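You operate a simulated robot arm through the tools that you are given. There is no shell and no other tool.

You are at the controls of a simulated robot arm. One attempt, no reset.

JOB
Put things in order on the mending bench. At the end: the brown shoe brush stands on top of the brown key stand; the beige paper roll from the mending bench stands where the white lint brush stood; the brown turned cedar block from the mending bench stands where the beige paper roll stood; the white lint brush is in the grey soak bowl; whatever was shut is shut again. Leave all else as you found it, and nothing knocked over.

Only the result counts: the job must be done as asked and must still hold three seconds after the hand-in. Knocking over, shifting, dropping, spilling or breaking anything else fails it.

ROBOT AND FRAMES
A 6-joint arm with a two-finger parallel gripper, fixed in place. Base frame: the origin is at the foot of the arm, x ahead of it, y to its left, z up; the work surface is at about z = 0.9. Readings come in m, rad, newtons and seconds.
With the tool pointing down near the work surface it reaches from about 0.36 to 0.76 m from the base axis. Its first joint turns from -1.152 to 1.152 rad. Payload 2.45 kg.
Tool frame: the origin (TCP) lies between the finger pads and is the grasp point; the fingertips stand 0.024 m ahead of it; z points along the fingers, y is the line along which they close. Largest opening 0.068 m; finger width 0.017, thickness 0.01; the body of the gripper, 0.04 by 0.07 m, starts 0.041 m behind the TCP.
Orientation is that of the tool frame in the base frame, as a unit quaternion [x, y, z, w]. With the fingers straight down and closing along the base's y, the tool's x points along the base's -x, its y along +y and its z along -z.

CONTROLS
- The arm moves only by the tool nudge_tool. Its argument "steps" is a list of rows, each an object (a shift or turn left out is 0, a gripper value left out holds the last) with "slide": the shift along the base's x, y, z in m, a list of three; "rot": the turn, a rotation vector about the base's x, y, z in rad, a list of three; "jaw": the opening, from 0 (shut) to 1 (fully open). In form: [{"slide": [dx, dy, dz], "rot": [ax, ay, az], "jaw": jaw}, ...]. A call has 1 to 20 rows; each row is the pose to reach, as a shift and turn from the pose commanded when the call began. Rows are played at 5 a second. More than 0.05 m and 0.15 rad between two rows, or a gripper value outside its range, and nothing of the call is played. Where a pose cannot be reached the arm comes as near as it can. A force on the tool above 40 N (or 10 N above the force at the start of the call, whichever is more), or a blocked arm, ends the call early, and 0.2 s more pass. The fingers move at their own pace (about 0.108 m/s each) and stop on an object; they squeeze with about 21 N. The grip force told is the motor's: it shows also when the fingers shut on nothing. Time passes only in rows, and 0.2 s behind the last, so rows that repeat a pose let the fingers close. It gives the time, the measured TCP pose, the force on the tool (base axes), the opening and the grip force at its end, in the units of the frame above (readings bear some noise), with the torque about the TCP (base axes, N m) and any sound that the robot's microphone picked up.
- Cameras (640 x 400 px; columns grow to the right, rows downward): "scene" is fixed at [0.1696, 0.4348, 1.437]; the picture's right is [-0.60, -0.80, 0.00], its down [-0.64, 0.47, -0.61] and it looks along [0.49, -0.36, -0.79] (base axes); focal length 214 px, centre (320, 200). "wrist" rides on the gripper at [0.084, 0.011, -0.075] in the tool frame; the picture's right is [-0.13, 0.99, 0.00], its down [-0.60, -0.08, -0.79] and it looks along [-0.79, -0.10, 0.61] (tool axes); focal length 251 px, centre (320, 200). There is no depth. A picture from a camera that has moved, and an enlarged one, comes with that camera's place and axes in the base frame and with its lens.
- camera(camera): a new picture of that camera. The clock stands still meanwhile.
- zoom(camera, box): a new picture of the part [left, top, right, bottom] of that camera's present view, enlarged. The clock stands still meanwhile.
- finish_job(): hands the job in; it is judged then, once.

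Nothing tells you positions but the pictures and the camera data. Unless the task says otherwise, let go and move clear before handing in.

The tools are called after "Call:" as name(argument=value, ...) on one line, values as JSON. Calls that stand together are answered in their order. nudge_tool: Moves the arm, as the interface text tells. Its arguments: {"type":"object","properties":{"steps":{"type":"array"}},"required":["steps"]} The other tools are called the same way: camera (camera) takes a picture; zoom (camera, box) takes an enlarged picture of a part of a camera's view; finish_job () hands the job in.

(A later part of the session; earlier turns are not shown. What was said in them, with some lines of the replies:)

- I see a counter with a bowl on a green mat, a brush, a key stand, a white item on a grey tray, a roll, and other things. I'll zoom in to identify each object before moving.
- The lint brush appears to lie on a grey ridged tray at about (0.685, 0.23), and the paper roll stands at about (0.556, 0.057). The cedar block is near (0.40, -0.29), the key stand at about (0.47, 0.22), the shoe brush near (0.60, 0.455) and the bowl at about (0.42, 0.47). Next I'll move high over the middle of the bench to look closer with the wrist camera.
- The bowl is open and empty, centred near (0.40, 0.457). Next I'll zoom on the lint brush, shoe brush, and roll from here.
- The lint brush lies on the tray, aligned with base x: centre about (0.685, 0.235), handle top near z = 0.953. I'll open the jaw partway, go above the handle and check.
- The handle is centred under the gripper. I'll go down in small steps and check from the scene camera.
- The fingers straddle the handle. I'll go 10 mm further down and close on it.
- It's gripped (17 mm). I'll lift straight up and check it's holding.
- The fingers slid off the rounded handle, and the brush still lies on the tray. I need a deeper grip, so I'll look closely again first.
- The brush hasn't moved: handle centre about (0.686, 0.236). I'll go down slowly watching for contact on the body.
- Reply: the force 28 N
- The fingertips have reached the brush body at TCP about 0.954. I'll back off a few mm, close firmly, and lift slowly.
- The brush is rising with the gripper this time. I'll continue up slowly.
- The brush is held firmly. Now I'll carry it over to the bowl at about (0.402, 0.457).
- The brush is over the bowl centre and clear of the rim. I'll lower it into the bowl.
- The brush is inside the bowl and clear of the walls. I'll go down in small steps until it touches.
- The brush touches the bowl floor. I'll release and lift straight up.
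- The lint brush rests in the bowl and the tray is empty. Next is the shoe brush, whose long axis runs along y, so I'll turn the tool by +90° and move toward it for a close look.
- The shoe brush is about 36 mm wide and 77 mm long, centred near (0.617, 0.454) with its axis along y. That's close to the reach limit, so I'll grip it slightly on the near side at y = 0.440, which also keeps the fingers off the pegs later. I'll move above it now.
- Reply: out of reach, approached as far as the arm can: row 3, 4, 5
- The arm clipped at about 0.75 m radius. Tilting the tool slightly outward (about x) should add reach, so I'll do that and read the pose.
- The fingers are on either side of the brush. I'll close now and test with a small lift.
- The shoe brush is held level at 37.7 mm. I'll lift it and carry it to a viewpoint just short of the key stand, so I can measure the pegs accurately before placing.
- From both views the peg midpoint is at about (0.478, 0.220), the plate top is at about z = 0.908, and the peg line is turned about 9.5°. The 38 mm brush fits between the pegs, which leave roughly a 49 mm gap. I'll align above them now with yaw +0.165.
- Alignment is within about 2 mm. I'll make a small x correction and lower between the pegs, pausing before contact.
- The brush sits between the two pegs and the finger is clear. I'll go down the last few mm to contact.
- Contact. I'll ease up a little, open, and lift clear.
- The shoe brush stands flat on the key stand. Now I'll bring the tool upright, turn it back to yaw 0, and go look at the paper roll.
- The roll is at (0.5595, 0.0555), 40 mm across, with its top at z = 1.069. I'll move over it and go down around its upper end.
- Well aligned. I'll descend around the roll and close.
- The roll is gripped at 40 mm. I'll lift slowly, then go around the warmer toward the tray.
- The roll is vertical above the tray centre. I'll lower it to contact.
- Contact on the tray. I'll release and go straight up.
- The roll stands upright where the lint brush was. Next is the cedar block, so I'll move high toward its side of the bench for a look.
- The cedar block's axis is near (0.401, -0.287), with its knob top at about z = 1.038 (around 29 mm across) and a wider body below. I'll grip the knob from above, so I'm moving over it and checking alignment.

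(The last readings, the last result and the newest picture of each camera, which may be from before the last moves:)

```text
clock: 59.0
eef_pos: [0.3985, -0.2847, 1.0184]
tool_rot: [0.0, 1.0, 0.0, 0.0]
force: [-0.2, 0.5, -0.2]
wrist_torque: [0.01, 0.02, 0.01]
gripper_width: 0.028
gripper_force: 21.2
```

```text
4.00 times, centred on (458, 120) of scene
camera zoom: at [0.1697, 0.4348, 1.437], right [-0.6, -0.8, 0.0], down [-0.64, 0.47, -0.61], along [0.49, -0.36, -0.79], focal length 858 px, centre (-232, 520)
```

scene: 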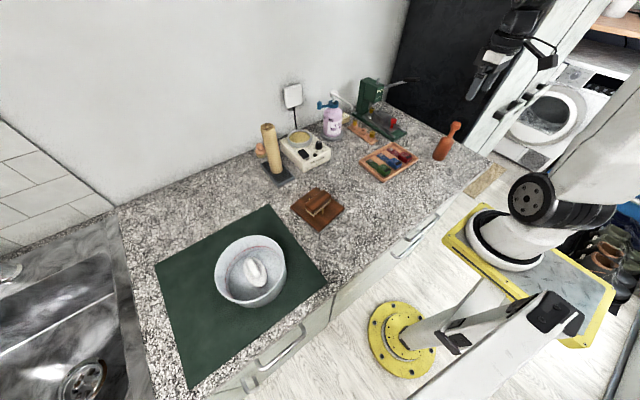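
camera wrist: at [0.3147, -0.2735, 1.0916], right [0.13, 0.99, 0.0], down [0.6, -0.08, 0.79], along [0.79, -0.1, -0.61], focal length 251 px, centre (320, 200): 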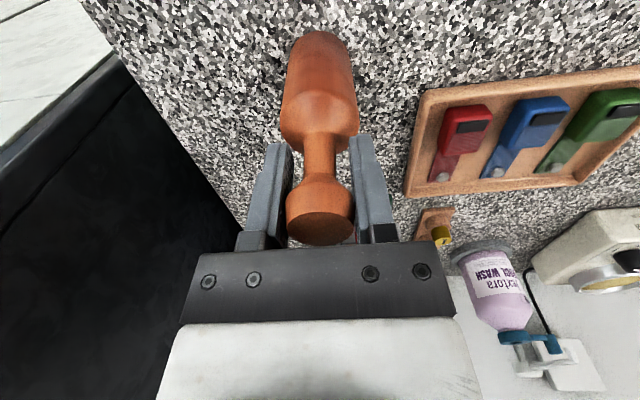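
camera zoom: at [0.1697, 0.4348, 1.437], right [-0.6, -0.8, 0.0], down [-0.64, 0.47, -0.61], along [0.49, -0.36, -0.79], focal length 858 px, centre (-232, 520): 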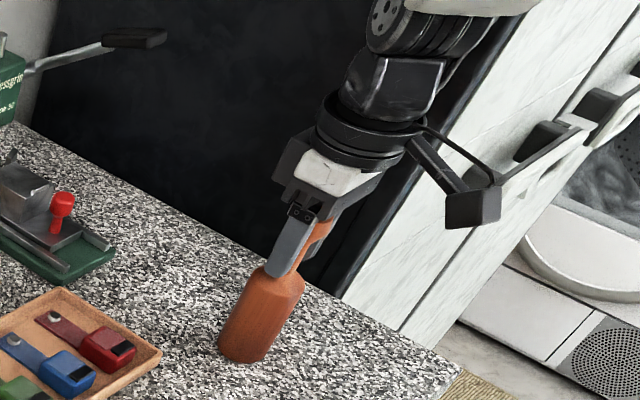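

The knob is gripped at 28 mm. I'll test with a slow lift.

Call:
nudge_tool(steps=[{"slide": [0, 0, 0.003], "jaw": 0}, {"slide": [0, 0, 0.007], "jaw": 0}, {"slide": [0, 0, 0.012], "jaw": 0}, {"slide": [0, 0, 0.018], "jaw": 0}])

Call:
camera(camera="wrist")

Call:
zoom(camera="scene", box=[410, 70, 506, 170])

```text
clock: 60.0
eef_pos: [0.4002, -0.2849, 1.0367]
tool_rot: [0.0, 1.0, 0.0, 0.0]
force: [0.2, -1.0, -0.9]
wrist_torque: [-0.01, 0.0, 0.02]
gripper_width: 0.0281
gripper_force: 20.9
```

```text
taken
camera wrist: at [0.3155, -0.2734, 1.1102], right [0.13, 0.99, 0.0], down [0.6, -0.08, 0.79], along [0.79, -0.1, -0.61], focal length 251 px, centre (320, 200)
```

wrist: 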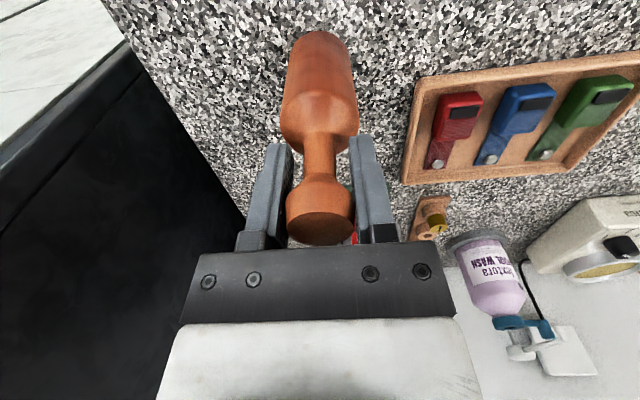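

```text
4.00 times, centred on (458, 120) of scene
camera zoom: at [0.1696, 0.4348, 1.437], right [-0.6, -0.8, 0.0], down [-0.64, 0.47, -0.61], along [0.49, -0.36, -0.79], focal length 858 px, centre (-232, 520)
```

zoom: 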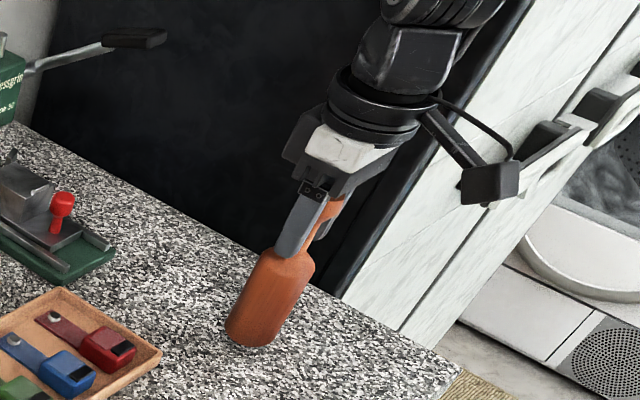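

The block hangs straight and moves with the gripper. I'll raise it and carry it to the roll's old spot.

Call:
nudge_tool(steps=[{"slide": [0, 0, 0.012], "jaw": 0}, {"slide": [0.002, 0.005, 0.03], "jaw": 0}, {"slide": [0.008, 0.018, 0.05], "jaw": 0}, {"slide": [0.018, 0.039, 0.07], "jaw": 0}, {"slide": [0.031, 0.066, 0.085], "jaw": 0}, {"slide": [0.045, 0.096, 0.09], "jaw": 0}, {"slide": [0.059, 0.126, 0.09], "jaw": 0}, {"slide": [0.073, 0.156, 0.09], "jaw": 0}, {"slide": [0.087, 0.186, 0.09], "jaw": 0}, {"slide": [0.101, 0.216, 0.09], "jaw": 0}, {"slide": [0.115, 0.246, 0.09], "jaw": 0}, {"slide": [0.129, 0.276, 0.09], "jaw": 0}, {"slide": [0.142, 0.304, 0.09], "jaw": 0}, {"slide": [0.152, 0.326, 0.09], "jaw": 0}, {"slide": [0.159, 0.3405, 0.09], "jaw": 0}, {"slide": [0.159, 0.3405, 0.09], "jaw": 0}])

Call:
camera(camera="wrist")

Call:
zoom(camera="scene", box=[280, 80, 408, 190])

```text
clock: 63.4
eef_pos: [0.5606, 0.0567, 1.1255]
tool_rot: [0.0, 1.0, 0.001, 0.0]
force: [0.5, -0.4, -0.4]
wrist_torque: [-0.01, 0.0, 0.02]
gripper_width: 0.028
gripper_force: 20.9
```

```text
taken
camera wrist: at [0.4758, 0.0679, 1.199], right [0.13, 0.99, 0.0], down [0.6, -0.08, 0.79], along [0.79, -0.1, -0.61], focal length 251 px, centre (320, 200)
```

wrist: 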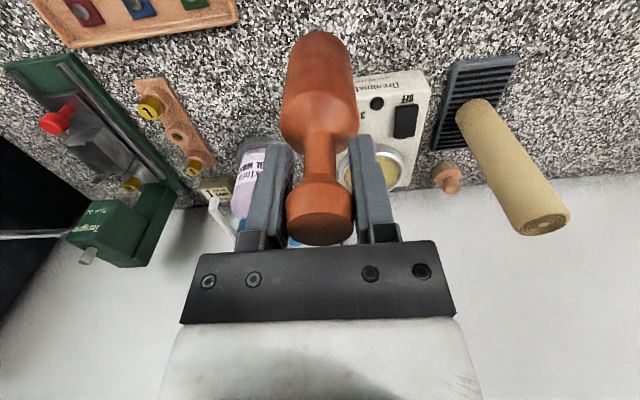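

```text
3.64 times, centred on (344, 135) of scene
camera zoom: at [0.1696, 0.4348, 1.437], right [-0.6, -0.8, 0.0], down [-0.64, 0.47, -0.61], along [0.49, -0.36, -0.79], focal length 780 px, centre (233, 436)
```

zoom: 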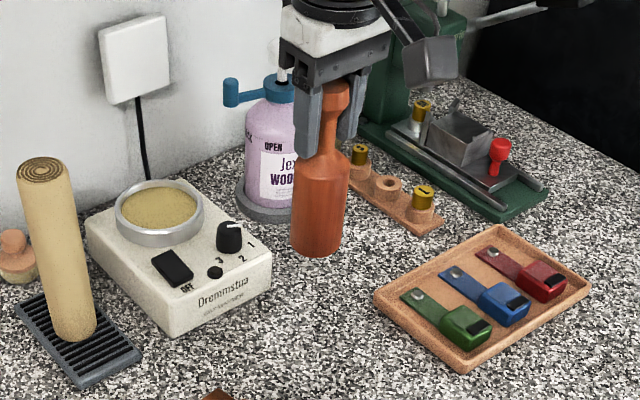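

The block is above the spot. I'll lower it.

Call:
nudge_tool(steps=[{"slide": [0, 0, -0.02], "jaw": 0}, {"slide": [0, 0, -0.04], "jaw": 0}, {"slide": [0, 0, -0.06], "jaw": 0}, {"slide": [0, 0, -0.078], "jaw": 0}, {"slide": [0, 0, -0.092], "jaw": 0}, {"slide": [0, 0, -0.1], "jaw": 0}, {"slide": [0, 0, -0.104], "jaw": 0}])

Call:
camera(camera="wrist")

Call:
zoom(camera="scene", box=[280, 80, 408, 190])

```text
clock: 65.0
eef_pos: [0.5588, 0.0552, 1.0209]
tool_rot: [0.0, 1.0, 0.0, 0.001]
force: [0.1, 0.8, -1.6]
wrist_torque: [0.01, 0.01, -0.03]
gripper_width: 0.0278
gripper_force: 20.5
```

```text
taken
camera wrist: at [0.4747, 0.0663, 1.0954], right [0.13, 0.99, 0.0], down [0.6, -0.08, 0.79], along [0.79, -0.1, -0.61], focal length 251 px, centre (320, 200)
```

wrist: 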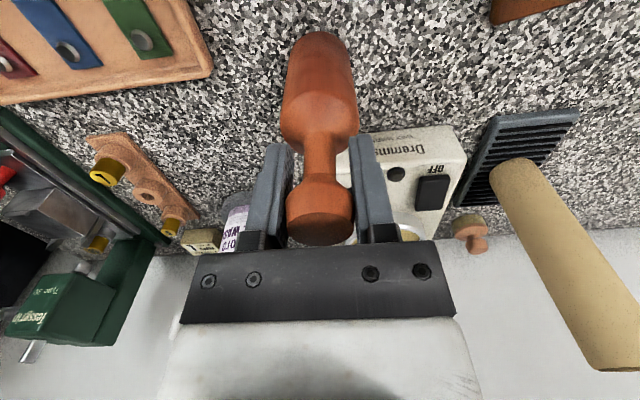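

```text
3.64 times, centred on (344, 135) of scene
camera zoom: at [0.1697, 0.4348, 1.437], right [-0.6, -0.8, 0.0], down [-0.64, 0.47, -0.61], along [0.49, -0.36, -0.79], focal length 780 px, centre (233, 436)
```

zoom: 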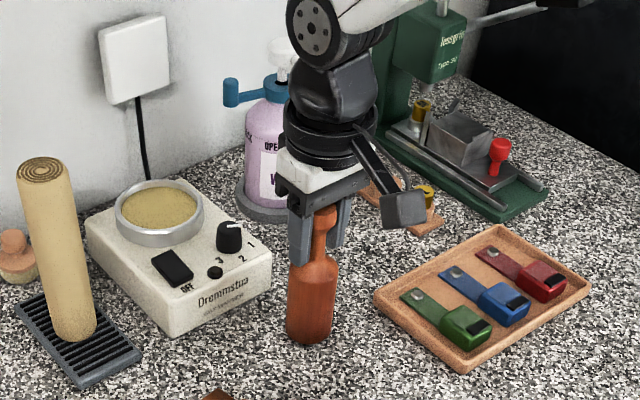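

Call:
nudge_tool(steps=[{"slide": [0, 0, -0.0015], "jaw": 0}, {"slide": [0, 0, -0.003], "jaw": 0}, {"slide": [0, 0, -0.0045], "jaw": 0}])

```text
clock: 65.8
eef_pos: [0.5576, 0.0555, 1.017]
tool_rot: [0.0, 1.0, 0.0, 0.0]
force: [-0.7, 0.4, 1.0]
wrist_torque: [0.03, 0.01, 0.01]
gripper_width: 0.0281
gripper_force: 21.3
```

Call:
nudge_tool(steps=[{"slide": [0, 0, -0.001], "jaw": 0}, {"slide": [0, 0, -0.002], "jaw": 0}])

```text
clock: 66.4
eef_pos: [0.5609, 0.055, 1.0174]
tool_rot: [0.0, 1.0, 0.0, 0.003]
force: [-3.5, -0.9, 19.7]
wrist_torque: [0.0, 0.26, 0.05]
gripper_width: 0.028
gripper_force: 20.9
```

Contact. I'll ease up, release, and rise straight.

Call:
nudge_tool(steps=[{"slide": [0, 0, 0.002], "jaw": 0}, {"slide": [0, 0, 0.002], "jaw": 0.7}, {"slide": [0, 0, 0.002], "jaw": 0.9}, {"slide": [0, 0, 0.002], "jaw": 0.9}, {"slide": [0, 0, 0.015], "jaw": 0.9}, {"slide": [0, 0, 0.04], "jaw": 0.9}, {"slide": [0, 0, 0.08], "jaw": 0.9}, {"slide": [0, 0, 0.12], "jaw": 0.9}, {"slide": [0, 0, 0.16], "jaw": 0.9}])

Call:
nudge_tool(steps=[{"slide": [-0.02, -0.03, 0], "jaw": 0.9}, {"slide": [-0.04, -0.07, 0], "jaw": 0.9}, {"slide": [-0.058, -0.092, 0.02], "jaw": 0.9}])

Call:
camera(camera="scene")

Call:
camera(camera="wrist")

Call:
zoom(camera="scene", box=[240, 90, 400, 190])

Call:
zoom(camera="scene", box=[190, 180, 350, 310])

```text
clock: 68.4
eef_pos: [0.5594, 0.0557, 1.1732]
tool_rot: [0.0, 1.0, 0.0, 0.0]
force: [0.5, -0.5, 0.1]
wrist_torque: [0.01, 0.0, 0.0]
gripper_width: 0.0611
gripper_force: 0.0
```

```text
clock: 69.2
eef_pos: [0.5003, -0.035, 1.1937]
tool_rot: [0.0, 1.0, 0.0, 0.0]
force: [-0.1, -0.3, -0.2]
wrist_torque: [0.02, -0.02, -0.01]
gripper_width: 0.0613
gripper_force: 0.0
```

```text
taken
```

scene: 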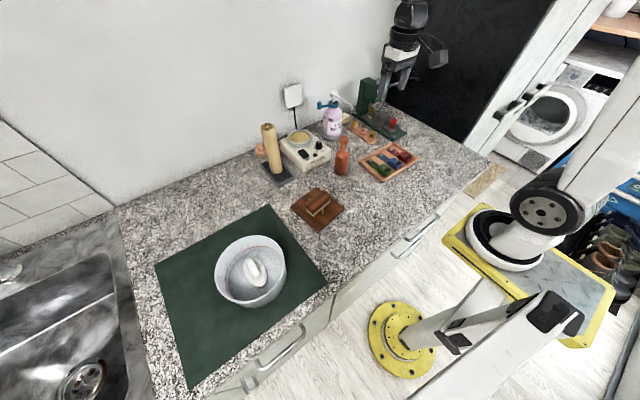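

```text
taken
camera wrist: at [0.4157, -0.0245, 1.269], right [0.13, 0.99, 0.0], down [0.6, -0.08, 0.79], along [0.79, -0.1, -0.61], focal length 251 px, centre (320, 200)
```

wrist: 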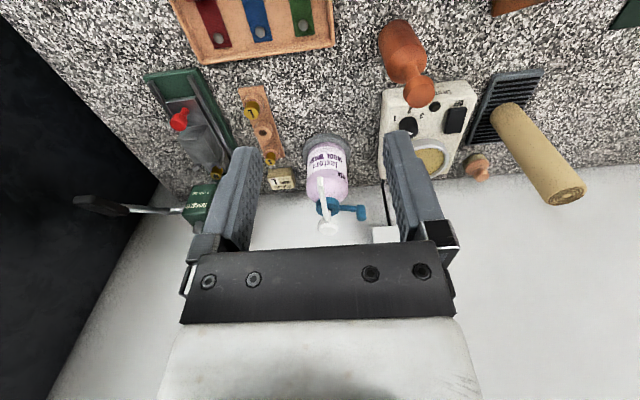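

```text
4.00 times, centred on (320, 140) of scene
camera zoom: at [0.1696, 0.4348, 1.437], right [-0.6, -0.8, 0.0], down [-0.64, 0.47, -0.61], along [0.49, -0.36, -0.79], focal length 858 px, centre (320, 440)
```

zoom: 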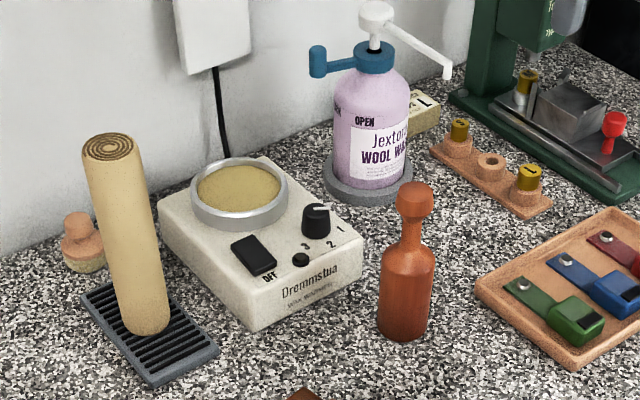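

```text
3.08 times, centred on (270, 245) of scene
camera zoom: at [0.1696, 0.4348, 1.437], right [-0.6, -0.8, 0.0], down [-0.64, 0.47, -0.61], along [0.49, -0.36, -0.79], focal length 660 px, centre (474, 62)
```

zoom: 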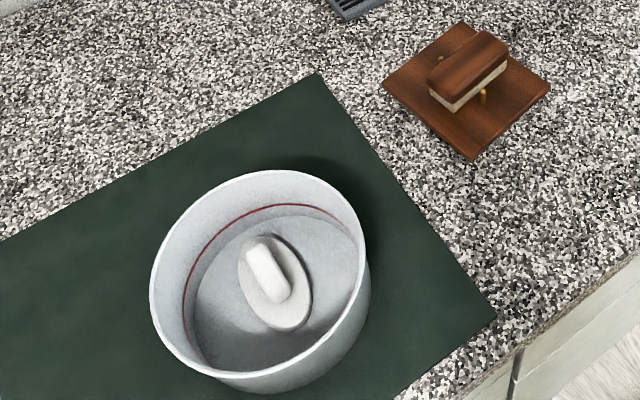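

Everything is in place. The lint brush is in the bowl, and the roll stands upright on the tray where the lint brush was. The cedar block stands where the roll was, and the shoe brush sits on the key stand. Nothing was opened or knocked over and the arm is clear, so I'm handing in.

Call:
finish_job()

```text
The job is handed in.
```

The bench is in order as you asked, and I've handed the job in. I checked the final camera pictures just before handing in, but no verdict came back.

- **Shoe brush:** it stands flat on the key stand, between the two pegs.
- **Paper roll:** it stands upright on the grey tray, where the lint brush was.
- **Cedar block:** it stands upright where the paper roll was.
- **Lint brush:** it lies on the floor of the soak bowl. My first grip slipped off its handle, but it stayed on the tray and the second grip held.

I didn't open anything, so there was nothing to shut again. The other items look unmoved in the pictures, and the gripper is empty and clear of the bench.
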